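You operate a simulated robot arm through the tools that you are given. There is no shell and no other tool. Be economical: measure what you need, move in short steps, check, and stop when the job is done.

Carry out the task below with a simulated two-armed robot. There is one attempt and no reset: what you move stays moved.

TASK
Put the tie box on the drainer beside the sink away on the middle shelf of the tall rack. Open the grey drawer, take the clip from the drainer beside the sink and leave it in the inside of the grey drawer and shut the drawer again. Take the water card and leave it on the top of the potting bench. Take the filter from the upper shelf of the wall rack and put it on the top of the lamp bar rack. Turn the right air knob to 50. Open the near right door, switch the near right lower middle lamp switch off, then shut the door. Take the clip box on the top of the cart and put it away on the lower shelf of the tall rack. Any order will do. Set down upright: water card, filter, clip box.

The check looks at the end state, three seconds after you hand in, the way a careful person would. Anything else that was tipped, shoved, dropped, spilled or broken makes it a failure.

THE ROBOT
Two 7-joint arms with two-finger parallel grippers on one trunk, on a base that drives. Base frame: it is fixed to the floor where the robot stands at the start and does not move with it; the origin is under the middle of the robot, x ahead of it, y to its left, z up. Readings come in m, rad, newtons and seconds.
The left shoulder is at the start at [0.07, 0.13, 1.148], the right one opposite. With the tool pointing down near the work surface each hand reaches from about 0.1 to 0.5 m from the robot's upright axis, wherever it stands, measured 20 degrees to its own side. Places, roughly: clip (2x8x2 cm) [0.8, 0, 0.9]; clip box [-2.75, -0.25, 1]; filter [-8.75, -1.5, 0.75]; grey drawer [-1.7, 1.9, 0.7]; inside of the grey drawer [-1.7, 2, 0.6]; lower shelf of the tall rack [-5.4, 2.2, 0.5]; middle shelf of the tall rack [-5.4, 2.2, 0.9]; near right door [-4.2, -1.6, 1]; near right lower middle lamp switch [-4.1, -1.7, 1]; right air knob [-8.7, -0.8, 1.4]; tie box [0.5, 0, 1]; top of the lamp bar rack [-5.8, -2.4, 0.9]; top of the potting bench [-1, 2.1, 0.9]; water card [0.75, 0.25, 1]. Payload 1.57 kg a hand.
The TCP of each hand is the grasp point between the finger pads, 0.03 m short of the fingertips. In the tool frame z runs along the fingers and y along their closing line. Largest opening 0.08 m; finger width 0.017, thickness 0.012; the body of the gripper, 0.04 by 0.082 m, starts 0.08 m behind the TCP.
Orientation is that of the tool frame in the base frame, as [roll, pitch, yaw] about the fixed x, y, z axes, in that order (R = Rz(yaw) Ry(pitch) Rx(roll)). With the fingers straight down and closing along the base's y, the tool's x points along the base's -x, its y along +y and its z along -z.

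THE INTERFACE
- The arms move only by the tool apply_moves. It takes "left_moves", "right_moves" or both (then of equal length, played together; a hand with none holds still); each is a list of rows, each an object of numbers (a shift or turn left out is 0, a gripper value left out holds the last): "x", "y", "z": the shift along the tool's x, y, z in units of 200 mm (1.0 is 200 mm); "wx", "wy", "wz": the turn, a rotation vector about the tool's x, y, z in units of 120 degrees (1.0 is 120 degrees); "claw": the finger opening in m, from 0 to 0.08. In form: [{"x": .., "y": .., "z": .., "wx": .., "wy": .., "wz": .., "claw": ..}, ...]. A call has 1 to 20 rows; each row is the pose to reach, as a shift and turn from the pose commanded when the call began, along the tool's axes at that moment. A call with a number of a shift or a turn outside -1 to 1 is refused whole. A row lasts 0.2 s, in which the tool goes at most 0.05 m and 0.15 rad; a call with a longer step from one row to the next is refused whole, and so is a gripper value outside its range. Where a pose cannot be reached the arm comes as near as it can. A force on the tool above 40 N (or 10 N above the force at the start of the call, whichever is more), or a blocked arm, ends the call early, and 0.2 s more pass. The fingers move at their own pace (about 0.108 m/s each) and stop on an object; they squeeze with about 32 N. The grip force told is the motor's: it shows also when the fingers shut on nothing. Time passes only in rows, and 0.2 s behind the last, so rows that repeat a pose let the fingers close. The reply holds the time, the measured pose of the TCP, the force on the tool along the base axes, the opening and the grip force, in the units named above and with some noise, with the torque about the TCP (base axes, N m) and any sound that the robot's microphone picked up.
- Cameras (640 x 400 px; columns grow to the right, rows downward): "scene" is now at [0.138, 0.0015, 1.3738]; the picture's right is [0.03, -1.00, 0.00], its down [-0.60, -0.02, -0.80] and it looks along [0.80, 0.02, -0.60] (base axes); focal length 262 px, centre (320, 200). "left" rides on the left gripper at [0.072, 0.007, -0.122] in its tool frame; the picture's right is [-0.09, 1.00, 0.00], its down [-0.84, -0.08, -0.54] and it looks along [-0.54, -0.05, 0.84] (tool axes); focal length 238 px, centre (320, 200). "right" rides on the right gripper at [0.072, -0.007, -0.122] in its tool frame; the picture's right is [0.09, 1.00, 0.00], its down [-0.84, 0.08, -0.54] and it looks along [-0.54, 0.05, 0.84] (tool axes); focal length 238 px, centre (320, 200). There is no depth. A picture from a camera that has moved, and an enlarged one, comes with that camera's place and axes in the base frame and with its lens.
- capture(camera): a new picture of that camera. No time passes.
- slide_trunk(by): slides the trunk up (or, below 0, down) by that many m; the arms and the scene camera ride with it, the base frame stays. It gives what a move gives, with no picture.
- drive_base(legs): drives the robot by 1 to 6 legs, each [ahead, left, turn to the left] in m, m and rad, along the robot's own axes; the way and the turn of a leg run together, so that a leg with both is an arc; at most 1.5 m and 3.142 rad a leg. The arms and the cameras ride along, it lands a little off, and it stops where it bumps. It gives what a move gives.
- head_to(pan, tilt): turns the head with the scene camera to pan (to the left, within 1.501 rad either way) and tilt (down, from -0.506 to 1.204), counted from straight ahead of the robot. It gives what a move gives.
- enlarge(camera, box): a new picture of the part [left, top, right, bottom] of that camera's present view, enlarged. No time passes.
- close_job(): hands the job in; it is judged then, once.

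Work in short steps. Places have to be worked out from the pictures, the camera data and where the tool is seen: move nearer, look again, correct. Check each grasp and each placing, and mend what went wrong. You have 483 turns and 238 pictures in all, those below and enlarged ones among them. Open the grippers and draw the arms clear of the work before you hand the job in, unless the task says otherwise; then end with one line.

The tools are called after "Emit:" by a JSON object that holds its "api" and its "payload". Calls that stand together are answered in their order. apply_moves: Moves the arms, as the interface text tells. Its arguments: {"type":"object","properties":{"left_moves":{"type":"array","items":{"type":"object","properties":{"x":{"type":"number"},"y":{"type":"number"},"z":{"type":"number"},"wx":{"type":"number"},"wy":{"type":"number"},"wz":{"type":"number"},"claw":{"type":"number"}}}},"right_moves":{"type":"array","items":{"type":"object","properties":{"x":{"type":"number"},"y":{"type":"number"},"z":{"type":"number"},"wx":{"type":"number"},"wy":{"type":"number"},"wz":{"type":"number"},"claw":{"type":"number"}}}}},"required":[]} The other tools are called the same way: slide_trunk (by) slides the trunk up or down; drive_base (legs) drives the base; head_to (pan, tilt) turns the head that bears the scene camera; capture (camera) takes a picture; enlarge (camera, box) takes an enlarged picture of a part of a camera's view; close_job () hands the job in.

At the start:

```text
clock: 0.0
left_position: [0.345, 0.1565, 1.2263]
left_ee_rot: [-3.139, 0.003, -3.14]
left_contact_force: [0.1, -0.4, -0.3]
left_ft_torque: [0.02, 0.01, -0.02]
left_grip_width: 0.0799
left_gripper_force: 0.2
right_position: [0.262, -0.0949, 1.1292]
right_ee_rot: [3.141, -0.001, 3.141]
right_contact_force: [-0.1, -0.3, -0.3]
right_ft_torque: [0.04, 0.0, -0.02]
right_grip_width: 0.0801
right_gripper_force: 0.0
trunk travel left (down, up): [-0.786, 0.154]
robot x, y, heading: [0.0008, -0.001, 0.0]
head pan, tilt: [0.028, 0.644]
```

scene: 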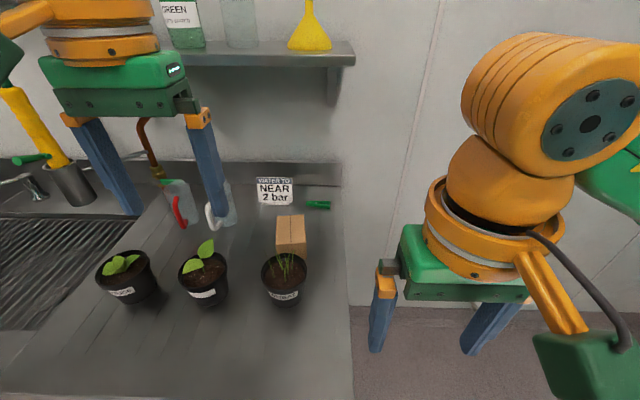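
right: 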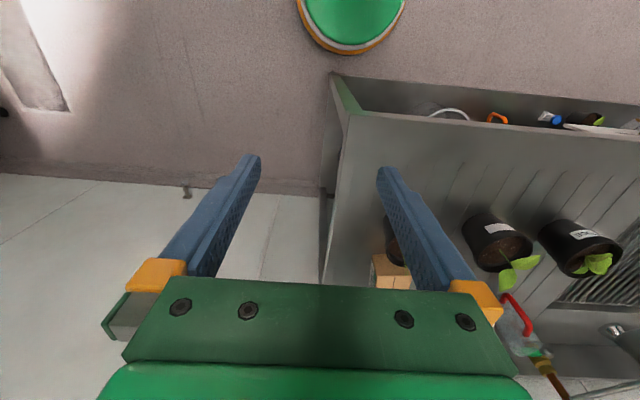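
left: 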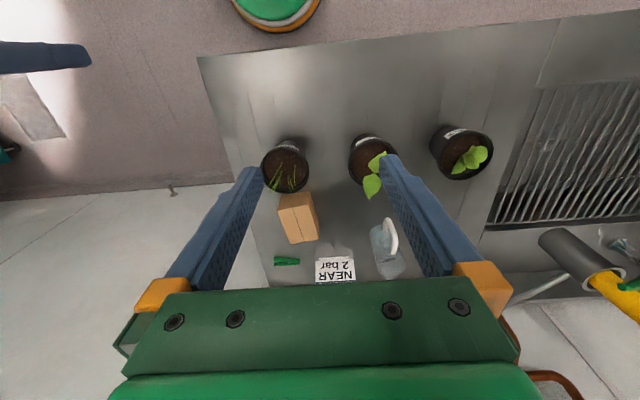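

The left and scene views agree on the surface near z≈0.89, the clip near (0.75, 0.02) and the box near (0.57, 0.08). I'll take closer pictures.

Emit:
{"api": "enlarge", "payload": {"camera": "scene", "box": [220, 150, 360, 310]}}

Emit:
{"api": "enlarge", "payload": {"camera": "left", "box": [240, 130, 440, 290]}}

```text
2.50 times, centred on (290, 230) of scene
camera zoom: at [0.138, 0.0015, 1.3738], right [0.03, -1.0, 0.0], down [-0.6, -0.02, -0.8], along [0.8, 0.02, -0.6], focal length 655 px, centre (395, 125)
```

zoom: 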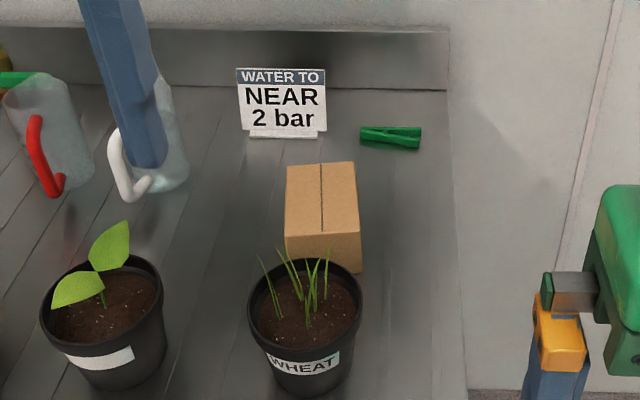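

```text
2.50 times, centred on (340, 210) of left
camera zoom: at [0.2728, 0.1636, 1.3488], right [0.09, 1.0, 0.0], down [0.84, -0.07, 0.54], along [0.54, -0.05, -0.84], focal length 596 px, centre (270, 175)
```

zoom: 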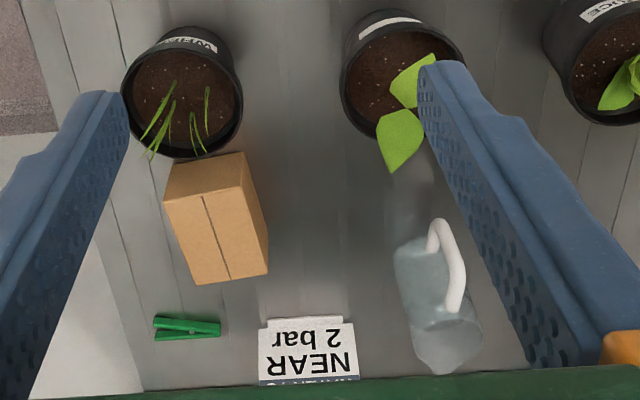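

The card stands on a small foot, about 10 cm wide and thin along x. I'll check the room under the counter and the shelf overhead before driving closer.

Emit:
{"api": "head_to", "payload": {"pan": 0.0, "tilt": 1.2}}

Emit:
{"api": "capture", "payload": {"camera": "scene"}}

Emit:
{"api": "head_to", "payload": {"pan": 0.0, "tilt": 0.2}}

Emit:
{"api": "capture", "payload": {"camera": "scene"}}

```text
clock: 1.0
left_position: [0.3447, 0.1565, 1.2259]
left_ee_rot: [-3.141, 0.002, -3.14]
left_contact_force: [0.3, 0.0, -0.3]
left_ft_torque: [0.03, 0.0, 0.01]
left_grip_width: 0.0801
left_gripper_force: 0.1
right_position: [0.2607, -0.0936, 1.1286]
right_ee_rot: [3.141, -0.001, -3.141]
right_contact_force: [0.0, -0.5, -0.7]
right_ft_torque: [0.02, 0.03, 0.06]
right_grip_width: 0.0801
right_gripper_force: 0.1
trunk travel left (down, up): [-0.786, 0.154]
robot x, y, heading: [0.002, -0.0035, -0.001]
head pan, tilt: [0.0, 1.201]
```

```text
232 pictures are left
camera scene: at [0.107, -0.001, 1.333], right [0.0, -1.0, 0.0], down [-0.93, 0.0, -0.36], along [0.36, 0.0, -0.93], focal length 262 px, centre (320, 200)
```

scene: 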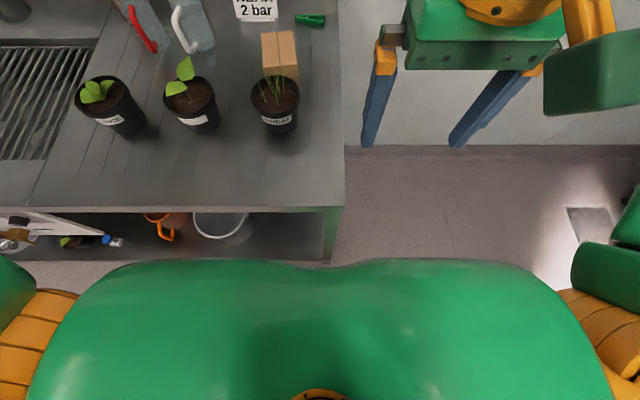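

```text
clock: 2.2
left_position: [0.3449, 0.1579, 1.2266]
left_ee_rot: [-3.141, 0.001, -3.14]
left_contact_force: [-0.8, 0.1, 0.7]
left_ft_torque: [0.02, 0.04, 0.03]
left_grip_width: 0.08
left_gripper_force: 0.0
right_position: [0.2607, -0.0944, 1.1289]
right_ee_rot: [-3.141, 0.001, 3.141]
right_contact_force: [0.6, 0.2, 0.0]
right_ft_torque: [-0.01, -0.02, -0.05]
right_grip_width: 0.08
right_gripper_force: 0.0
trunk travel left (down, up): [-0.786, 0.154]
robot x, y, heading: [-0.0006, -0.001, -0.003]
head pan, tilt: [0.0, 0.201]
```

```text
231 pictures are left
camera scene: at [0.1442, -0.001, 1.4143], right [0.0, -1.0, 0.0], down [-0.2, 0.0, -0.98], along [0.98, 0.0, -0.2], focal length 262 px, centre (320, 200)
```

scene: 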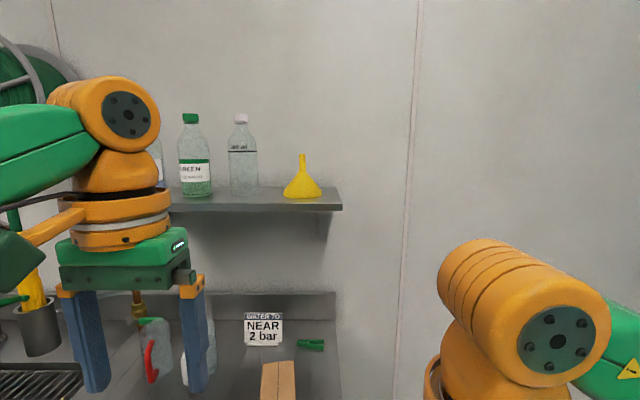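

The counter ends at y≈−0.05 and its front lip is at x≈0.29, so reaching the back is easier from its open right end. I'll go round there, facing +y.

Emit:
{"api": "drive_base", "payload": {"legs": [[0, -0.75, 0], [0, 0, 1.571], [0, -0.4, 0]]}}

Emit:
{"api": "head_to", "payload": {"pan": -0.2, "tilt": 0.6}}

Emit:
{"api": "capture", "payload": {"camera": "scene"}}

```text
clock: 12.2
left_position: [0.2423, -0.4083, 1.2265]
left_ee_rot: [-3.137, 0.003, -1.566]
left_contact_force: [0.2, -1.0, 0.3]
left_ft_torque: [0.0, -0.04, 0.01]
left_grip_width: 0.0801
left_gripper_force: 0.0
right_position: [0.4934, -0.4923, 1.1295]
right_ee_rot: [-3.14, -0.001, -1.571]
right_contact_force: [-0.7, 0.8, -0.1]
right_ft_torque: [0.0, -0.03, 0.02]
right_grip_width: 0.0796
right_gripper_force: 0.0
trunk travel left (down, up): [-0.786, 0.154]
robot x, y, heading: [0.3986, -0.7531, 1.568]
head pan, tilt: [0.0, 0.201]
```

```text
clock: 13.1
left_position: [0.2451, -0.4076, 1.2269]
left_ee_rot: [-3.139, 0.003, -1.566]
left_contact_force: [-0.3, -0.1, -0.6]
left_ft_torque: [0.02, 0.03, 0.02]
left_grip_width: 0.0801
left_gripper_force: 0.1
right_position: [0.4948, -0.4915, 1.1288]
right_ee_rot: [-3.141, 0.0, -1.572]
right_contact_force: [-0.1, -1.3, 0.0]
right_ft_torque: [0.0, -0.02, 0.03]
right_grip_width: 0.0801
right_gripper_force: 0.1
trunk travel left (down, up): [-0.786, 0.154]
robot x, y, heading: [0.4032, -0.7557, 1.573]
head pan, tilt: [-0.201, 0.6]
```

```text
230 pictures are left
camera scene: at [0.4196, -0.6172, 1.3777], right [0.98, -0.2, 0.0], down [-0.11, -0.55, -0.83], along [0.16, 0.81, -0.56], focal length 262 px, centre (320, 200)
```

scene: 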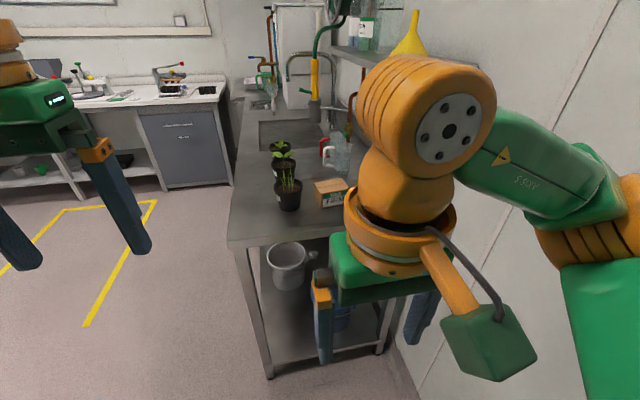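

The right-end approach is free. I'll drive ahead so the clip and card come within reach of the right arm.

Emit:
{"api": "drive_base", "payload": {"legs": [[0.34, -0.05, 0]]}}

Emit:
{"api": "capture", "payload": {"camera": "right"}}

Emit:
{"api": "capture", "payload": {"camera": "left"}}

```text
clock: 15.3
left_position: [0.2918, -0.0732, 1.227]
left_ee_rot: [-3.141, 0.005, -1.568]
left_contact_force: [-0.1, -0.4, -0.9]
left_ft_torque: [0.02, -0.04, 0.03]
left_grip_width: 0.08
left_gripper_force: 0.1
right_position: [0.5449, -0.1561, 1.1288]
right_ee_rot: [3.141, 0.002, -1.57]
right_contact_force: [-0.2, -0.3, 0.8]
right_ft_torque: [0.0, 0.01, -0.02]
right_grip_width: 0.0799
right_gripper_force: 0.1
trunk travel left (down, up): [-0.786, 0.154]
robot x, y, heading: [0.4514, -0.4119, 1.574]
head pan, tilt: [-0.201, 0.6]
```

```text
229 pictures are left
camera right: at [0.5502, -0.2294, 1.2506], right [-1.0, -0.09, 0.0], down [-0.08, 0.84, 0.54], along [-0.05, 0.54, -0.84], focal length 238 px, centre (320, 200)
```

right: 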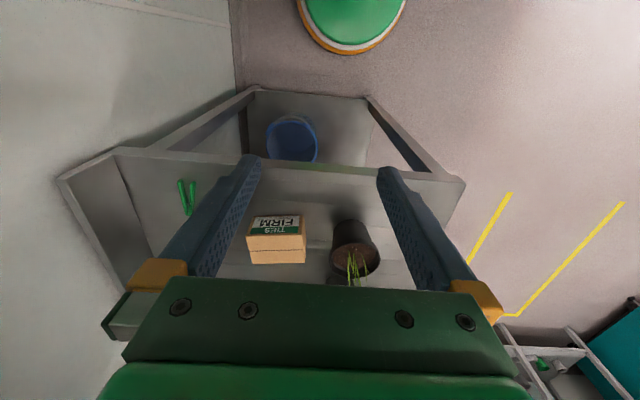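

```text
228 pictures are left
camera left: at [0.2857, -0.1454, 1.3493], right [-1.0, 0.09, 0.0], down [0.07, 0.83, 0.55], along [0.05, 0.54, -0.84], focal length 238 px, centre (320, 200)
```

left: 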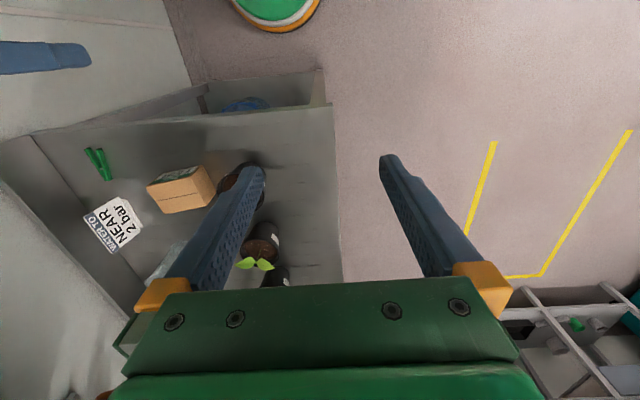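

The clip is at about (0.763, 0.014), lying along y. I'll tilt the right hand 45° forward and bring it beside the counter end at clip x.

Emit:
{"api": "apply_moves", "payload": {"right_moves": [{"x": -0.04, "y": -0.14, "z": 0.064, "wy": -0.054}, {"x": -0.08, "y": -0.28, "z": 0.128, "wy": -0.107}, {"x": -0.12, "y": -0.42, "z": 0.193, "wy": -0.16}, {"x": -0.16, "y": -0.56, "z": 0.257, "wy": -0.214}, {"x": -0.2, "y": -0.7, "z": 0.32, "wy": -0.268}, {"x": -0.24, "y": -0.84, "z": 0.386, "wy": -0.321}, {"x": -0.28, "y": -0.975, "z": 0.45, "wy": -0.375}]}}

Emit:
{"api": "capture", "payload": {"camera": "right"}}

Emit:
{"api": "capture", "payload": {"camera": "scene"}}

```text
clock: 16.9
left_position: [0.293, -0.0724, 1.2271]
left_ee_rot: [-3.141, 0.003, -1.568]
left_contact_force: [0.4, 0.0, -0.1]
left_ft_torque: [0.02, 0.0, -0.03]
left_grip_width: 0.08
left_gripper_force: 0.0
right_position: [0.754, -0.0847, 1.0455]
right_ee_rot: [-3.14, 0.785, -1.565]
right_contact_force: [0.1, -0.5, 0.1]
right_ft_torque: [-0.02, -0.01, 0.0]
right_grip_width: 0.0799
right_gripper_force: 0.1
right hand out of reach, approached as far as the arm can: row 5, 6, 7
trunk travel left (down, up): [-0.786, 0.154]
robot x, y, heading: [0.4516, -0.4162, 1.573]
head pan, tilt: [-0.201, 0.6]
```

```text
227 pictures are left
camera right: at [0.7626, -0.2224, 1.0806], right [-1.0, -0.07, -0.07], down [-0.08, 0.21, 0.97], along [-0.05, 0.98, -0.21], focal length 238 px, centre (320, 200)
```

right: 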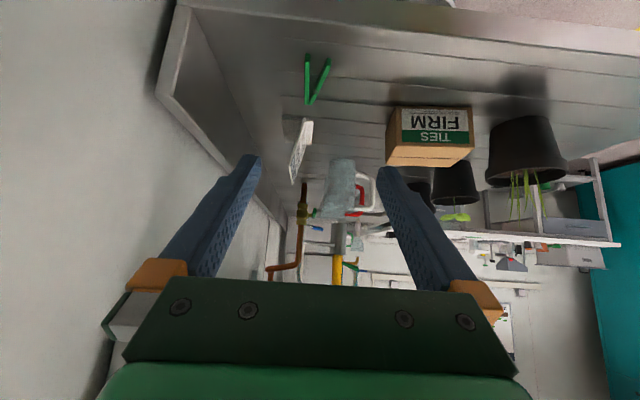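

```text
226 pictures are left
camera scene: at [0.469, -0.2815, 1.3778], right [0.98, -0.2, 0.0], down [-0.11, -0.55, -0.83], along [0.16, 0.81, -0.56], focal length 262 px, centre (320, 200)
```

scene: 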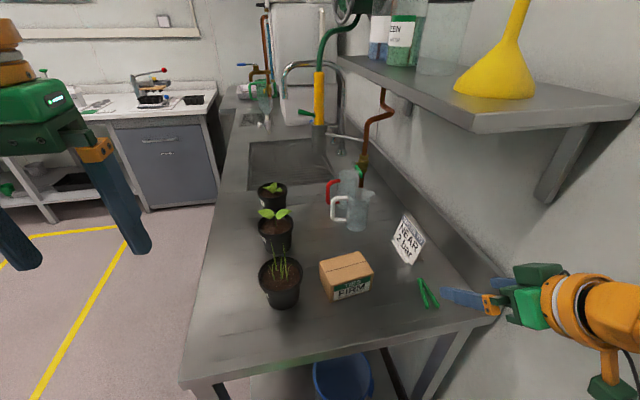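

The clip's V opens toward me, centre ≈(0.767, 0.007). I'll advance along the fingers to just above it.

Emit:
{"api": "apply_moves", "payload": {"right_moves": [{"x": 0.034, "y": -0.016, "z": 0.17, "claw": 0.06}, {"x": 0.068, "y": -0.032, "z": 0.34}, {"x": 0.1, "y": -0.048, "z": 0.48}, {"x": 0.12, "y": -0.065, "z": 0.6}]}}

Emit:
{"api": "enlarge", "payload": {"camera": "right", "box": [220, 40, 420, 200]}}

```text
clock: 17.9
left_position: [0.2929, -0.0705, 1.2256]
left_ee_rot: [-3.141, 0.002, -1.567]
left_contact_force: [0.1, 0.4, 0.4]
left_ft_torque: [0.01, 0.01, -0.01]
left_grip_width: 0.0801
left_gripper_force: 0.1
right_position: [0.7685, -0.0137, 0.9411]
right_ee_rot: [3.141, 0.784, -1.569]
right_contact_force: [-0.7, -0.3, 0.4]
right_ft_torque: [0.0, 0.03, -0.02]
right_grip_width: 0.0601
right_gripper_force: 0.1
trunk travel left (down, up): [-0.786, 0.154]
robot x, y, heading: [0.4503, -0.4167, 1.571]
head pan, tilt: [-0.201, 0.6]
```

```text
2.50 times, centred on (320, 120) of right
camera zoom: at [0.7753, -0.1522, 0.9763], right [-1.0, -0.07, -0.06], down [-0.08, 0.21, 0.97], along [-0.05, 0.98, -0.21], focal length 596 px, centre (320, 400)
```

zoom: 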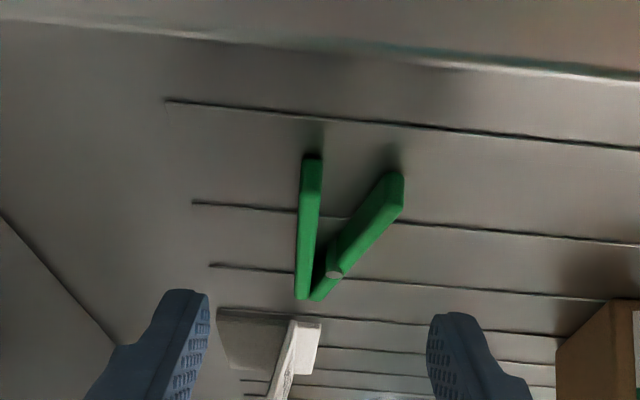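

Fingers straddle the clip. Lower about 2 cm and close.

Emit:
{"api": "apply_moves", "payload": {"right_moves": [{"x": 0.04, "y": 0.01, "z": 0.06}, {"x": 0.075, "y": 0.01, "z": 0.095}, {"x": 0.075, "y": 0.01, "z": 0.095, "claw": 0.0}, {"x": 0.075, "y": 0.01, "z": 0.095, "claw": 0.0}, {"x": 0.075, "y": 0.01, "z": 0.095, "claw": 0.0}]}}

Emit:
{"api": "enlarge", "payload": {"camera": "right", "box": [220, 40, 420, 200]}}

```text
clock: 19.1
left_position: [0.2923, -0.071, 1.2265]
left_ee_rot: [-3.14, 0.003, -1.568]
left_contact_force: [-0.5, -1.0, 0.0]
left_ft_torque: [0.02, 0.03, 0.01]
left_grip_width: 0.0804
left_gripper_force: 0.1
right_position: [0.7672, -0.0125, 0.9185]
right_ee_rot: [3.14, 0.787, -1.569]
right_contact_force: [0.5, -0.4, 0.7]
right_ft_torque: [0.13, -0.06, 0.03]
right_grip_width: 0.0034
right_gripper_force: 24.6
trunk travel left (down, up): [-0.786, 0.154]
robot x, y, heading: [0.4544, -0.4152, 1.57]
head pan, tilt: [-0.201, 0.6]
```

```text
2.50 times, centred on (320, 120) of right
camera zoom: at [0.7736, -0.1504, 0.9539], right [-1.0, -0.07, -0.06], down [-0.08, 0.21, 0.97], along [-0.05, 0.98, -0.21], focal length 596 px, centre (320, 400)
```

zoom: 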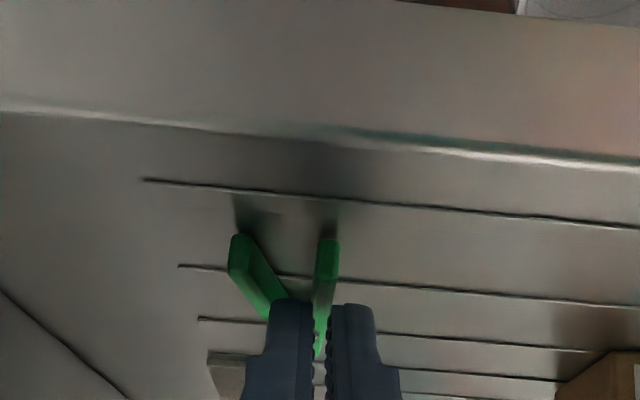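

The fingers closed to only 3 mm; they appear to have taken one leg only. I'll open and look again.

Emit:
{"api": "apply_moves", "payload": {"right_moves": [{"claw": 0.05}, {"claw": 0.05}, {"claw": 0.05}]}}

Emit:
{"api": "enlarge", "payload": {"camera": "right", "box": [220, 40, 420, 200]}}

```text
clock: 19.9
left_position: [0.293, -0.0703, 1.2265]
left_ee_rot: [-3.139, 0.002, -1.565]
left_contact_force: [-1.3, -0.1, 0.2]
left_ft_torque: [-0.02, -0.01, -0.04]
left_grip_width: 0.0801
left_gripper_force: 0.1
right_position: [0.7674, -0.0121, 0.9181]
right_ee_rot: [3.14, 0.785, -1.569]
right_contact_force: [0.0, -0.1, -0.4]
right_ft_torque: [-0.01, -0.02, 0.0]
right_grip_width: 0.0497
right_gripper_force: 0.2
trunk travel left (down, up): [-0.786, 0.154]
robot x, y, heading: [0.4511, -0.4134, 1.572]
head pan, tilt: [-0.201, 0.6]
```

```text
2.50 times, centred on (320, 120) of right
camera zoom: at [0.7736, -0.1503, 0.9537], right [-1.0, -0.07, -0.06], down [-0.08, 0.21, 0.97], along [-0.05, 0.98, -0.21], focal length 596 px, centre (320, 400)
```

zoom: 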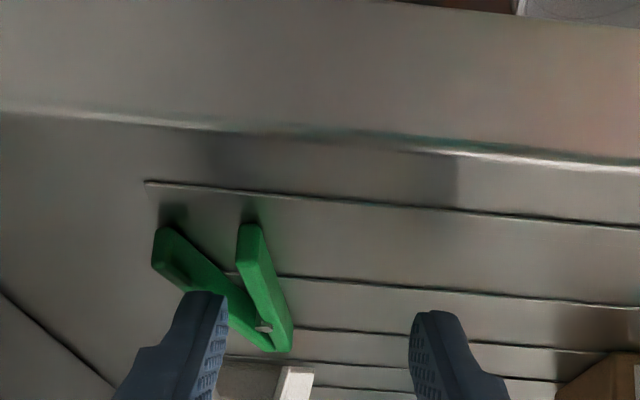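

The clip was dragged to about (0.783, 0.0) and turned ~9°. Lift, recentre and turn with it.

Emit:
{"api": "apply_moves", "payload": {"right_moves": [{"x": -0.1, "z": -0.1}, {"x": -0.1, "y": -0.085, "z": -0.1, "wx": -0.05, "wz": -0.05}, {"x": -0.1, "y": -0.085, "z": -0.1, "wx": -0.05, "wz": -0.05}]}}

Emit:
{"api": "enlarge", "payload": {"camera": "right", "box": [220, 40, 420, 200]}}

```text
clock: 20.7
left_position: [0.2926, -0.0715, 1.225]
left_ee_rot: [-3.139, 0.0, -1.568]
left_contact_force: [-0.7, -0.3, 0.0]
left_ft_torque: [-0.01, 0.01, 0.06]
left_grip_width: 0.08
left_gripper_force: 0.0
right_position: [0.7827, -0.0116, 0.946]
right_ee_rot: [3.141, 0.784, -1.421]
right_contact_force: [-1.5, -0.2, 0.2]
right_ft_torque: [-0.02, 0.0, -0.02]
right_grip_width: 0.05
right_gripper_force: 0.1
trunk travel left (down, up): [-0.786, 0.154]
robot x, y, heading: [0.4467, -0.4135, 1.573]
head pan, tilt: [-0.201, 0.6]
```

```text
2.50 times, centred on (320, 120) of right
camera zoom: at [0.8099, -0.1472, 0.9821], right [-0.97, -0.21, -0.06], down [-0.11, 0.19, 0.97], along [-0.2, 0.96, -0.21], focal length 596 px, centre (320, 400)
```

zoom: 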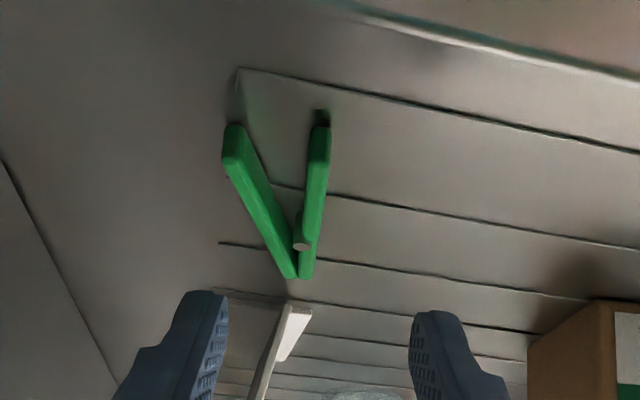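

Slightly left of the finger midline. I'll correct 6 mm, descend deeper this time, then close.

Emit:
{"api": "apply_moves", "payload": {"right_moves": [{"x": 0.07, "y": -0.035, "z": 0.08}, {"x": 0.12, "y": -0.035, "z": 0.13}, {"x": 0.136, "y": -0.035, "z": 0.15}, {"x": 0.136, "y": -0.035, "z": 0.15, "claw": 0.0}, {"x": 0.136, "y": -0.035, "z": 0.15, "claw": 0.0}, {"x": 0.136, "y": -0.035, "z": 0.15, "claw": 0.0}]}}

Emit:
{"api": "enlarge", "payload": {"camera": "right", "box": [220, 40, 420, 200]}}

```text
clock: 22.1
left_position: [0.2907, -0.0731, 1.2268]
left_ee_rot: [-3.137, 0.002, -1.568]
left_contact_force: [-1.1, 0.6, 0.7]
left_ft_torque: [0.02, 0.01, 0.01]
left_grip_width: 0.08
left_gripper_force: 0.0
right_position: [0.788, -0.0109, 0.9077]
right_ee_rot: [-3.14, 0.786, -1.418]
right_contact_force: [-1.7, -0.3, 7.5]
right_ft_torque: [0.07, 0.17, 0.0]
right_grip_width: 0.0142
right_gripper_force: 30.2
trunk travel left (down, up): [-0.786, 0.154]
robot x, y, heading: [0.453, -0.4165, 1.573]
head pan, tilt: [-0.201, 0.6]
```

```text
2.50 times, centred on (320, 120) of right
camera zoom: at [0.8155, -0.1457, 0.9422], right [-0.97, -0.21, -0.07], down [-0.11, 0.19, 0.98], along [-0.2, 0.96, -0.21], focal length 596 px, centre (320, 400)
```

zoom: 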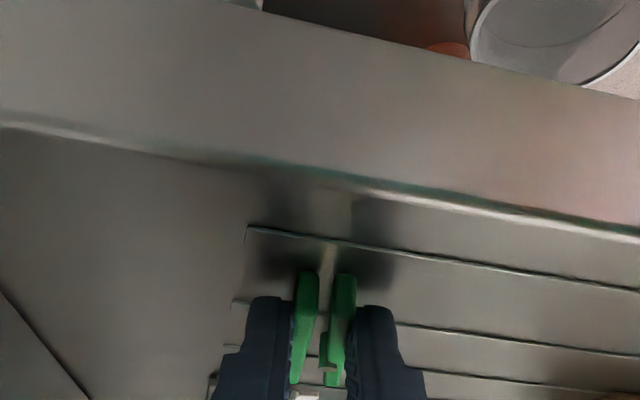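

The clip is held at 14 mm width across both legs. Lift it and back away.

Emit:
{"api": "apply_moves", "payload": {"right_moves": [{"x": -0.15, "z": -0.15, "claw": 0.0}, {"x": -0.3, "z": -0.3}, {"x": -0.45, "z": -0.45}, {"x": -0.45, "z": -0.65}, {"x": -0.45, "z": -0.85}]}}

Emit:
{"api": "capture", "payload": {"camera": "right"}}

Emit:
{"api": "enlarge", "payload": {"camera": "scene", "box": [230, 160, 550, 360]}}

```text
clock: 23.5
left_position: [0.2908, -0.0709, 1.2255]
left_ee_rot: [-3.139, 0.003, -1.565]
left_contact_force: [-0.1, 0.5, 1.2]
left_ft_torque: [0.02, 0.0, -0.02]
left_grip_width: 0.0801
left_gripper_force: 0.1
right_position: [0.799, -0.1524, 0.9374]
right_ee_rot: [3.06, 0.159, -1.464]
right_contact_force: [-1.2, 0.3, 0.3]
right_ft_torque: [0.01, -0.01, -0.03]
right_grip_width: 0.0132
right_gripper_force: 29.2
trunk travel left (down, up): [-0.786, 0.154]
robot x, y, heading: [0.4492, -0.4197, 1.577]
head pan, tilt: [-0.201, 0.6]
stopped in row 5 (right hand): the arm was blocked; the commanded pose is now the measured one
```

```text
220 pictures are left
camera right: at [0.8245, -0.2415, 1.0456], right [-0.98, -0.21, 0.07], down [-0.11, 0.73, 0.67], along [-0.19, 0.65, -0.74], focal length 238 px, centre (320, 200)
```

right: 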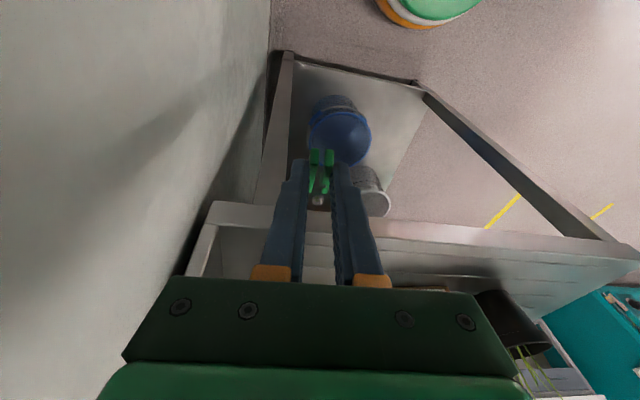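

```text
2.00 times, centred on (390, 260) of scene
camera zoom: at [0.467, -0.2793, 1.3775], right [0.98, -0.2, 0.0], down [-0.11, -0.55, -0.82], along [0.16, 0.81, -0.57], focal length 524 px, centre (180, 80)
```

zoom: 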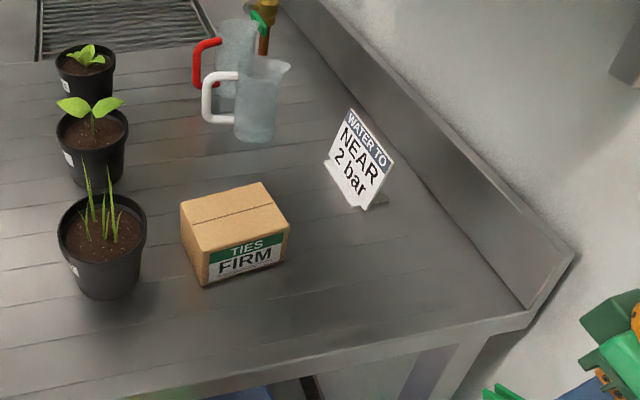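

The clip is held but the arm got blocked near the wall. I'll bring the hand away from the wall (−x) and up.

Emit:
{"api": "apply_moves", "payload": {"right_moves": [{"y": 0.2}, {"y": 0.4}, {"y": 0.6, "z": -0.1}, {"y": 0.8, "z": -0.25}, {"y": 0.95, "z": -0.4}, {"y": 0.95, "z": -0.6}, {"y": 0.95, "z": -0.8}]}}

Emit:
{"api": "capture", "payload": {"camera": "right"}}

```text
clock: 25.1
left_position: [0.2927, -0.0716, 1.2257]
left_ee_rot: [-3.141, 0.002, -1.566]
left_contact_force: [0.8, 0.4, 0.1]
left_ft_torque: [-0.01, 0.01, -0.04]
left_grip_width: 0.0802
left_gripper_force: 0.1
right_position: [0.6265, -0.2023, 1.111]
right_ee_rot: [3.059, 0.163, -1.462]
right_contact_force: [0.7, -0.4, -0.9]
right_ft_torque: [0.02, 0.0, 0.01]
right_grip_width: 0.014
right_gripper_force: 30.6
right hand out of reach, approached as far as the arm can: row 3, 4, 5
trunk travel left (down, up): [-0.786, 0.154]
robot x, y, heading: [0.4499, -0.4176, 1.571]
head pan, tilt: [-0.201, 0.6]
```

```text
218 pictures are left
camera right: at [0.653, -0.2916, 1.2182], right [-0.98, -0.21, 0.07], down [-0.11, 0.73, 0.67], along [-0.19, 0.65, -0.74], focal length 238 px, centre (320, 200)
```

right: 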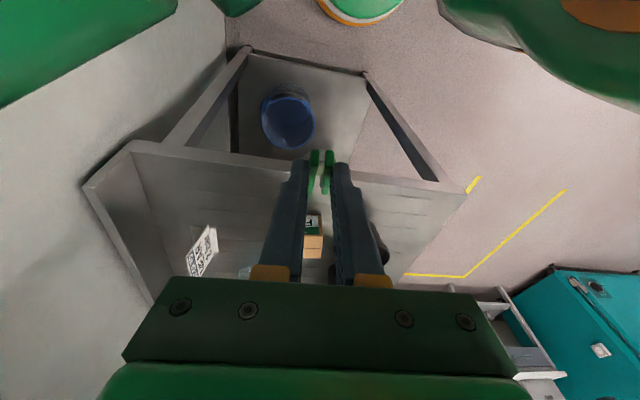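

Clip secure. Back out and drive left to see the bench and drawers.

Emit:
{"api": "drive_base", "payload": {"legs": [[-0.35, 0, 0], [0, 1.4, 0]]}}

Emit:
{"api": "head_to", "payload": {"pan": 0.0, "tilt": 0.3}}

Emit:
{"api": "capture", "payload": {"camera": "scene"}}

Emit:
{"api": "head_to", "payload": {"pan": 0.9, "tilt": 0.3}}

Emit:
{"api": "capture", "payload": {"camera": "scene"}}

```text
clock: 34.1
left_position: [-1.1352, -0.4217, 1.2252]
left_ee_rot: [-3.14, 0.001, -1.557]
left_contact_force: [0.6, -0.2, 0.6]
left_ft_torque: [0.03, -0.01, 0.0]
left_grip_width: 0.0799
left_gripper_force: 0.1
right_position: [-0.8023, -0.5486, 1.11]
right_ee_rot: [3.059, 0.161, -1.454]
right_contact_force: [-0.2, 0.0, 1.2]
right_ft_torque: [0.0, 0.01, -0.01]
right_grip_width: 0.0141
right_gripper_force: 30.6
trunk travel left (down, up): [-0.786, 0.154]
robot x, y, heading: [-0.9758, -0.764, 1.585]
head pan, tilt: [-0.201, 0.6]
```

```text
clock: 34.9
left_position: [-1.137, -0.4221, 1.2265]
left_ee_rot: [-3.14, 0.002, -1.556]
left_contact_force: [-0.5, 0.2, 0.6]
left_ft_torque: [-0.02, -0.02, 0.0]
left_grip_width: 0.08
left_gripper_force: 0.1
right_position: [-0.8029, -0.5482, 1.1094]
right_ee_rot: [3.058, 0.161, -1.454]
right_contact_force: [-0.5, -1.1, 0.7]
right_ft_torque: [-0.05, -0.03, 0.02]
right_grip_width: 0.014
right_gripper_force: 30.6
trunk travel left (down, up): [-0.786, 0.154]
robot x, y, heading: [-0.9763, -0.76, 1.58]
head pan, tilt: [0.0, 0.3]
```

```text
217 pictures are left
camera scene: at [-0.9767, -0.6217, 1.405], right [1.0, 0.01, 0.0], down [0.0, -0.3, -0.95], along [-0.01, 0.95, -0.3], focal length 262 px, centre (320, 200)
```

scene: 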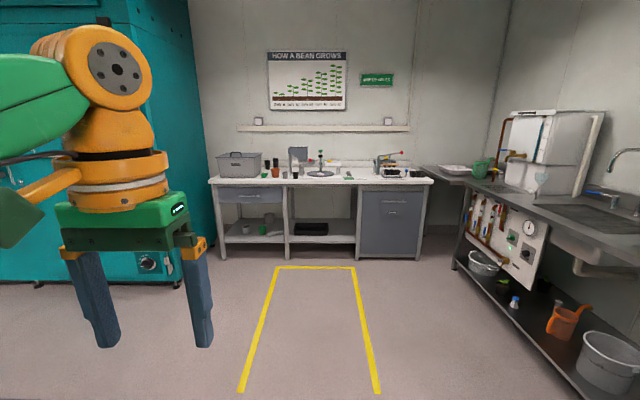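

```text
clock: 36.1
left_position: [-1.1363, -0.4211, 1.2265]
left_ee_rot: [-3.139, 0.002, -1.554]
left_contact_force: [-0.1, 0.1, -0.6]
left_ft_torque: [0.01, -0.01, -0.01]
left_grip_width: 0.0801
left_gripper_force: 0.1
right_position: [-0.8016, -0.5487, 1.1098]
right_ee_rot: [3.058, 0.161, -1.455]
right_contact_force: [-0.4, 0.1, -0.1]
right_ft_torque: [-0.03, -0.02, 0.0]
right_grip_width: 0.0137
right_gripper_force: 29.9
trunk travel left (down, up): [-0.786, 0.154]
robot x, y, heading: [-0.9732, -0.7643, 1.583]
head pan, tilt: [0.901, 0.3]
```

```text
216 pictures are left
camera scene: at [-1.0493, -0.6579, 1.4051], right [0.61, 0.79, 0.0], down [0.23, -0.18, -0.96], along [-0.76, 0.58, -0.3], focal length 262 px, centre (320, 200)
```

scene: 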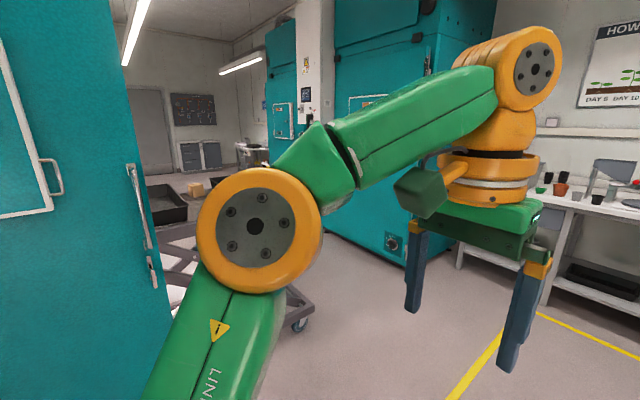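

The grey drawer is at the upper left of the potting bench, near (−1.7, 1.9, 0.67). Drive in front of it.

Emit:
{"api": "drive_base", "payload": {"legs": [[1.3, 0, 0], [0, 0.62, -0.01], [0.5, 0, 0]]}}

Emit:
{"api": "head_to", "payload": {"pan": 0.0, "tilt": 0.6}}

Emit:
{"api": "capture", "payload": {"camera": "scene"}}

```text
clock: 48.2
left_position: [-1.7646, 1.3789, 1.2271]
left_ee_rot: [-3.138, 0.003, -1.566]
left_contact_force: [-0.9, -0.9, 0.1]
left_ft_torque: [0.0, 0.0, 0.0]
left_grip_width: 0.08
left_gripper_force: 0.0
right_position: [-1.43, 1.2486, 1.1101]
right_ee_rot: [3.056, 0.16, -1.464]
right_contact_force: [-0.1, -0.7, -0.4]
right_ft_torque: [-0.03, 0.0, -0.04]
right_grip_width: 0.0141
right_gripper_force: 29.9
trunk travel left (down, up): [-0.786, 0.154]
robot x, y, heading: [-1.6066, 1.0346, 1.577]
head pan, tilt: [0.901, 0.3]
```

```text
clock: 49.4
left_position: [-1.7636, 1.3791, 1.2254]
left_ee_rot: [-3.14, 0.002, -1.566]
left_contact_force: [-0.2, 0.1, 0.1]
left_ft_torque: [0.01, 0.0, 0.01]
left_grip_width: 0.08
left_gripper_force: 0.1
right_position: [-1.4298, 1.2498, 1.1095]
right_ee_rot: [3.059, 0.16, -1.464]
right_contact_force: [-0.2, 0.1, 0.8]
right_ft_torque: [0.0, 0.02, -0.01]
right_grip_width: 0.0138
right_gripper_force: 29.9
trunk travel left (down, up): [-0.786, 0.154]
robot x, y, heading: [-1.6075, 1.0314, 1.576]
head pan, tilt: [0.0, 0.6]
```

```text
215 pictures are left
camera scene: at [-1.6062, 1.1728, 1.3776], right [1.0, 0.0, 0.0], down [0.0, -0.56, -0.83], along [0.0, 0.83, -0.56], focal length 262 px, centre (320, 200)
```

scene: 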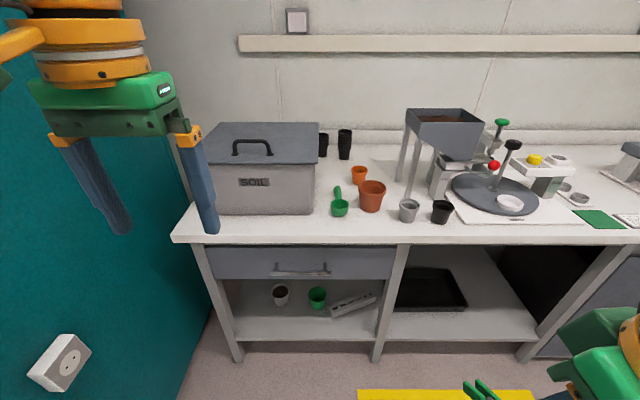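

The drawer with its bar handle is visible near x≈−1.67. I'll lower the trunk for a second view and to bring the hands to drawer height.

Emit:
{"api": "slide_trunk", "payload": {"by": -0.35}}

Emit:
{"api": "capture", "payload": {"camera": "scene"}}

Emit:
{"api": "capture", "payload": {"camera": "left"}}

```text
clock: 52.8
left_position: [-1.7646, 1.3792, 0.8763]
left_ee_rot: [-3.138, 0.002, -1.566]
left_contact_force: [-0.3, -0.3, 0.0]
left_ft_torque: [0.01, 0.01, 0.0]
left_grip_width: 0.0799
left_gripper_force: 0.0
right_position: [-1.4311, 1.2504, 0.7605]
right_ee_rot: [3.058, 0.162, -1.462]
right_contact_force: [-0.2, -0.2, -0.4]
right_ft_torque: [0.0, 0.0, -0.02]
right_grip_width: 0.0139
right_gripper_force: 30.2
trunk travel left (down, up): [-0.436, 0.504]
robot x, y, heading: [-1.6046, 1.0348, 1.573]
head pan, tilt: [0.0, 0.6]
```

```text
214 pictures are left
camera scene: at [-1.6061, 1.1729, 1.0276], right [1.0, 0.0, 0.0], down [0.0, -0.56, -0.83], along [0.0, 0.83, -0.56], focal length 262 px, centre (320, 200)
```

scene: 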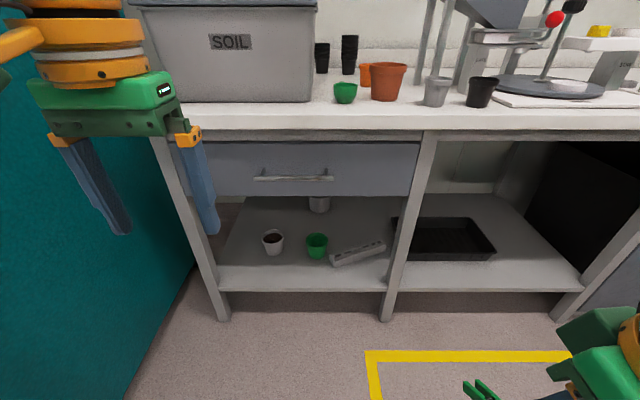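

```text
213 pictures are left
camera left: at [-1.7709, 1.3079, 0.9989], right [-1.0, 0.09, 0.0], down [0.07, 0.84, 0.54], along [0.05, 0.54, -0.84], focal length 238 px, centre (320, 200)
```

left: 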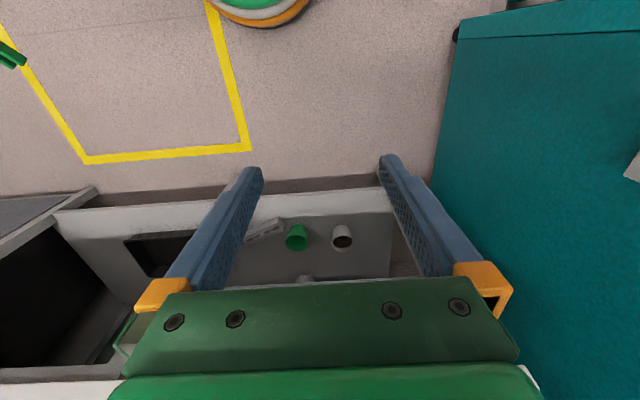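

Two scene heights give the handle at ≈(−1.67, 1.765, 0.697), about 0.2 m wide. I'll turn the left hand to point at it with the fingers closing vertically.

Emit:
{"api": "apply_moves", "payload": {"left_moves": [{"x": -0.0667, "y": -0.0317, "z": 0.06, "wx": 0.0385, "wy": -0.0385, "wz": -0.0385}, {"x": -0.1333, "y": -0.0633, "z": 0.12, "wx": 0.077, "wy": -0.077, "wz": -0.077}, {"x": -0.2, "y": -0.095, "z": 0.18, "wx": 0.1155, "wy": -0.1155, "wz": -0.1155}, {"x": -0.2667, "y": -0.1267, "z": 0.24, "wx": 0.154, "wy": -0.154, "wz": -0.154}, {"x": -0.3333, "y": -0.1583, "z": 0.3, "wx": 0.1925, "wy": -0.1925, "wz": -0.1925}, {"x": -0.4, "y": -0.19, "z": 0.36, "wx": 0.231, "wy": -0.231, "wz": -0.231}, {"x": -0.4667, "y": -0.2217, "z": 0.42, "wx": 0.2695, "wy": -0.2695, "wz": -0.2695}, {"x": -0.5333, "y": -0.2533, "z": 0.48, "wx": 0.308, "wy": -0.308, "wz": -0.308}, {"x": -0.6, "y": -0.285, "z": 0.54, "wx": 0.3465, "wy": -0.3465, "wz": -0.3465}, {"x": -0.6667, "y": -0.3167, "z": 0.6, "wx": 0.385, "wy": -0.385, "wz": -0.385}, {"x": -0.7333, "y": -0.3483, "z": 0.66, "wx": 0.4235, "wy": -0.4235, "wz": -0.4235}, {"x": -0.8, "y": -0.38, "z": 0.72, "wx": 0.462, "wy": -0.462, "wz": -0.462}, {"x": -0.8667, "y": -0.4117, "z": 0.78, "wx": 0.5005, "wy": -0.5005, "wz": -0.5005}, {"x": -0.9333, "y": -0.4433, "z": 0.84, "wx": 0.539, "wy": -0.539, "wz": -0.539}, {"x": -1.0, "y": -0.475, "z": 0.9, "wx": 0.577, "wy": -0.577, "wz": -0.577, "claw": 0.06}]}}

Emit:
{"api": "capture", "payload": {"camera": "left"}}

Emit:
{"api": "capture", "payload": {"camera": "scene"}}

```text
clock: 56.0
left_position: [-1.6712, 1.5808, 0.6962]
left_ee_rot: [-1.571, -0.002, 0.006]
left_contact_force: [0.3, 1.0, 0.1]
left_ft_torque: [0.0, -0.01, 0.01]
left_grip_width: 0.0604
left_gripper_force: 0.1
right_position: [-1.4303, 1.2504, 0.7608]
right_ee_rot: [3.058, 0.159, -1.464]
right_contact_force: [0.2, 0.2, 0.0]
right_ft_torque: [-0.01, -0.02, 0.02]
right_grip_width: 0.0141
right_gripper_force: 30.4
trunk travel left (down, up): [-0.436, 0.504]
robot x, y, heading: [-1.6068, 1.0406, 1.577]
head pan, tilt: [0.0, 0.6]
```

```text
212 pictures are left
camera left: at [-1.5981, 1.4593, 0.6904], right [-0.09, 0.0, -1.0], down [-0.83, -0.55, 0.08], along [-0.55, 0.84, 0.05], focal length 238 px, centre (320, 200)
```

left: 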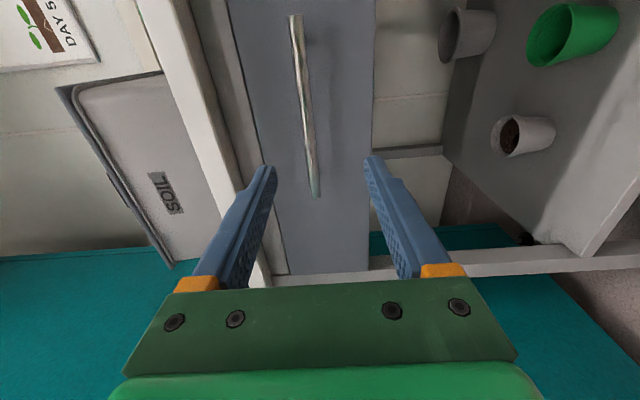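

```text
211 pictures are left
camera scene: at [-1.6057, 1.1732, 1.0276], right [1.0, 0.0, 0.0], down [0.0, -0.57, -0.82], along [0.0, 0.82, -0.57], focal length 262 px, centre (320, 200)
```

scene: 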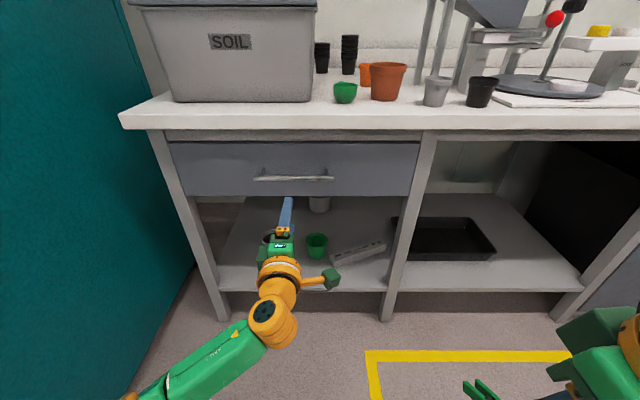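

The hand points at the drawer; handle z ≈0.711, y≈1.73–1.76. Advance to about 3 cm short of it and look again.

Emit:
{"api": "apply_moves", "payload": {"left_moves": [{"y": -0.07, "z": 0.2}, {"y": -0.07, "z": 0.4}, {"y": -0.07, "z": 0.5}]}}

Emit:
{"api": "capture", "payload": {"camera": "left"}}

Emit:
{"api": "enlarge", "payload": {"camera": "scene", "box": [200, 120, 400, 245]}}

```text
clock: 56.8
left_position: [-1.6692, 1.6803, 0.7104]
left_ee_rot: [-1.571, -0.002, 0.004]
left_contact_force: [-0.9, 0.1, -0.6]
left_ft_torque: [-0.03, 0.02, 0.0]
left_grip_width: 0.06
left_gripper_force: 0.0
right_position: [-1.4305, 1.2503, 0.7602]
right_ee_rot: [3.059, 0.16, -1.462]
right_contact_force: [-0.1, -0.4, 0.5]
right_ft_torque: [0.0, 0.0, 0.02]
right_grip_width: 0.0138
right_gripper_force: 30.3
trunk travel left (down, up): [-0.436, 0.504]
robot x, y, heading: [-1.6061, 1.0345, 1.576]
head pan, tilt: [0.0, 0.6]
```

```text
210 pictures are left
camera left: at [-1.5972, 1.5591, 0.7053], right [-0.09, 0.0, -1.0], down [-0.83, -0.54, 0.08], along [-0.54, 0.84, 0.05], focal length 238 px, centre (320, 200)
```

left: 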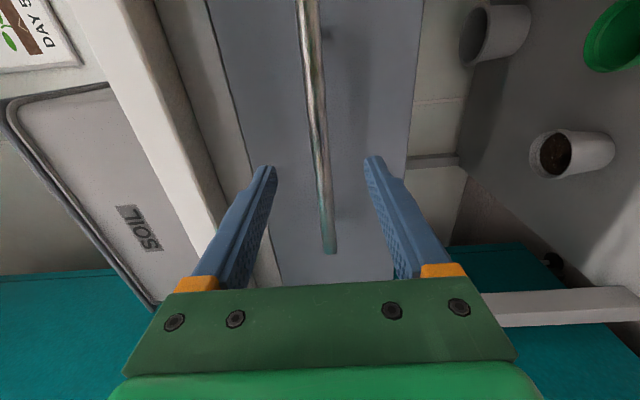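

```text
3.20 times, centred on (300, 182) of scene
camera zoom: at [-1.6059, 1.1731, 1.0275], right [1.0, 0.0, 0.0], down [0.0, -0.57, -0.82], along [0.0, 0.82, -0.57], focal length 838 px, centre (384, 256)
```

zoom: 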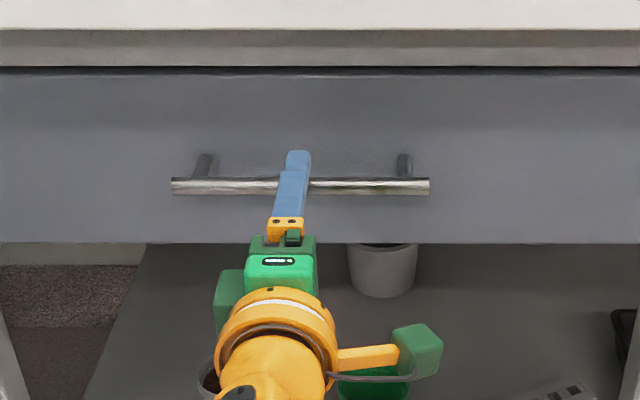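

The bar runs centrally between the fingers at y≈1.73. Advance 4.5 cm and grip.

Emit:
{"api": "apply_moves", "payload": {"left_moves": [{"z": 0.12}, {"z": 0.21}, {"z": 0.21, "claw": 0.0}, {"z": 0.21, "claw": 0.0}, {"z": 0.21, "claw": 0.0}]}}

Emit:
{"api": "capture", "payload": {"camera": "left"}}

```text
clock: 58.0
left_position: [-1.6705, 1.7081, 0.7116]
left_ee_rot: [-1.577, -0.002, 0.005]
left_contact_force: [3.1, -21.5, -23.0]
left_ft_torque: [-0.67, 0.01, -0.43]
left_grip_width: 0.0138
left_gripper_force: 29.9
left hand out of reach, approached as far as the arm can: row 2, 3, 4, 5
right_position: [-1.4302, 1.2511, 0.7581]
right_ee_rot: [3.057, 0.16, -1.462]
right_contact_force: [-0.3, 0.3, 0.3]
right_ft_torque: [-0.02, 0.02, -0.02]
right_grip_width: 0.0138
right_gripper_force: 30.2
trunk travel left (down, up): [-0.436, 0.504]
robot x, y, heading: [-1.6067, 1.0345, 1.572]
head pan, tilt: [0.0, 0.6]
```

```text
208 pictures are left
camera left: at [-1.5982, 1.5866, 0.7053], right [-0.09, -0.01, -1.0], down [-0.83, -0.55, 0.08], along [-0.54, 0.84, 0.04], focal length 238 px, centre (320, 200)
```

left: 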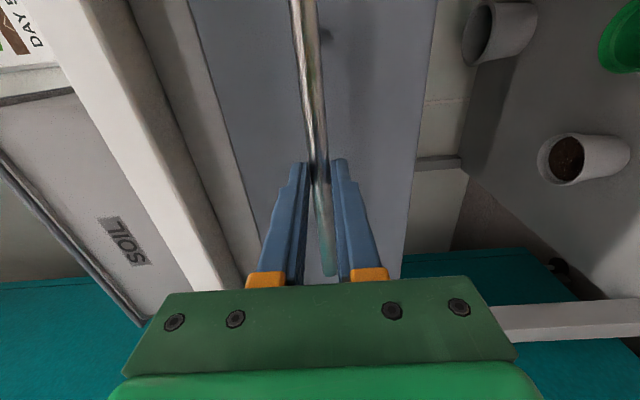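

Gripped (13.8 mm on the bar). Pull the drawer toward me.

Emit:
{"api": "apply_moves", "payload": {"left_moves": [{"z": -0.1}, {"z": -0.25}, {"z": -0.4}, {"z": -0.55}, {"z": -0.7}, {"z": -0.85}, {"z": -1.0}]}}

Emit:
{"api": "capture", "payload": {"camera": "scene"}}

```text
clock: 58.8
left_position: [-1.6734, 1.6539, 0.7101]
left_ee_rot: [-1.586, 0.006, 0.014]
left_contact_force: [8.8, -1.5, -12.6]
left_ft_torque: [-0.37, -0.09, 0.59]
left_grip_width: 0.0139
left_gripper_force: 30.2
right_position: [-1.4272, 1.2513, 0.7594]
right_ee_rot: [3.056, 0.16, -1.467]
right_contact_force: [0.9, 0.7, 0.6]
right_ft_torque: [0.01, -0.02, -0.01]
right_grip_width: 0.0138
right_gripper_force: 30.3
trunk travel left (down, up): [-0.436, 0.504]
robot x, y, heading: [-1.6042, 1.032, 1.57]
head pan, tilt: [0.0, 0.6]
stopped in row 3 (left hand): the force on the tool passed its limit at 50 N (the readings are from after the stop); the commanded pose is now the measured one
```

```text
207 pictures are left
camera scene: at [-1.6036, 1.1753, 1.0273], right [1.0, 0.0, 0.0], down [0.0, -0.57, -0.82], along [0.0, 0.82, -0.57], focal length 262 px, centre (320, 200)
```

scene: 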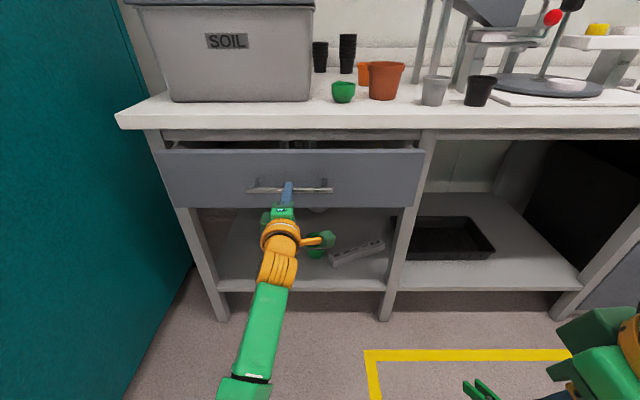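

The drawer opened ~5 cm. Continue slower with small steps.

Emit:
{"api": "apply_moves", "payload": {"left_moves": [{"z": -0.05}, {"z": -0.12}, {"z": -0.2}, {"z": -0.28}, {"z": -0.36}, {"z": -0.44}, {"z": -0.52}, {"z": -0.6}, {"z": -0.68}, {"z": -0.76}, {"z": -0.84}]}}

Emit:
{"api": "capture", "payload": {"camera": "scene"}}

```text
clock: 59.2
left_position: [-1.6793, 1.649, 0.7105]
left_ee_rot: [-1.585, 0.021, 0.027]
left_contact_force: [25.1, -1.8, -28.4]
left_ft_torque: [-0.75, -0.65, -0.64]
left_grip_width: 0.014
left_gripper_force: 30.5
right_position: [-1.4236, 1.2532, 0.7566]
right_ee_rot: [3.051, 0.156, -1.476]
right_contact_force: [0.2, -0.8, -0.8]
right_ft_torque: [0.04, 0.01, -0.04]
right_grip_width: 0.0137
right_gripper_force: 30.6
trunk travel left (down, up): [-0.436, 0.504]
robot x, y, heading: [-1.6069, 1.0347, 1.56]
head pan, tilt: [0.0, 0.6]
stopped in row 2 (left hand): the force on the tool passed its limit at 50 N (the readings are from after the stop); the commanded pose is now the measured one
```

```text
206 pictures are left
camera scene: at [-1.5981, 1.1789, 1.0264], right [1.0, -0.01, -0.01], down [-0.01, -0.57, -0.82], along [0.01, 0.82, -0.57], focal length 262 px, centre (320, 200)
```

scene: 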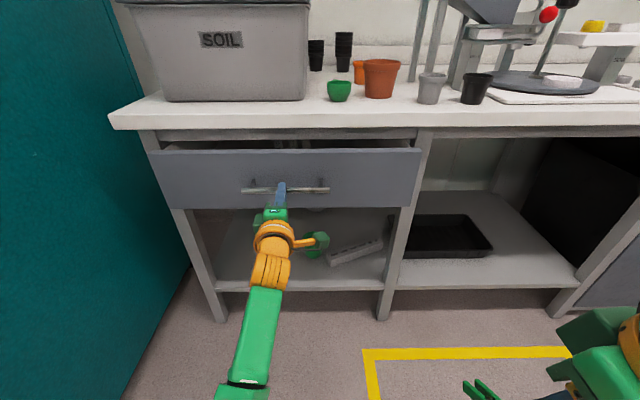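

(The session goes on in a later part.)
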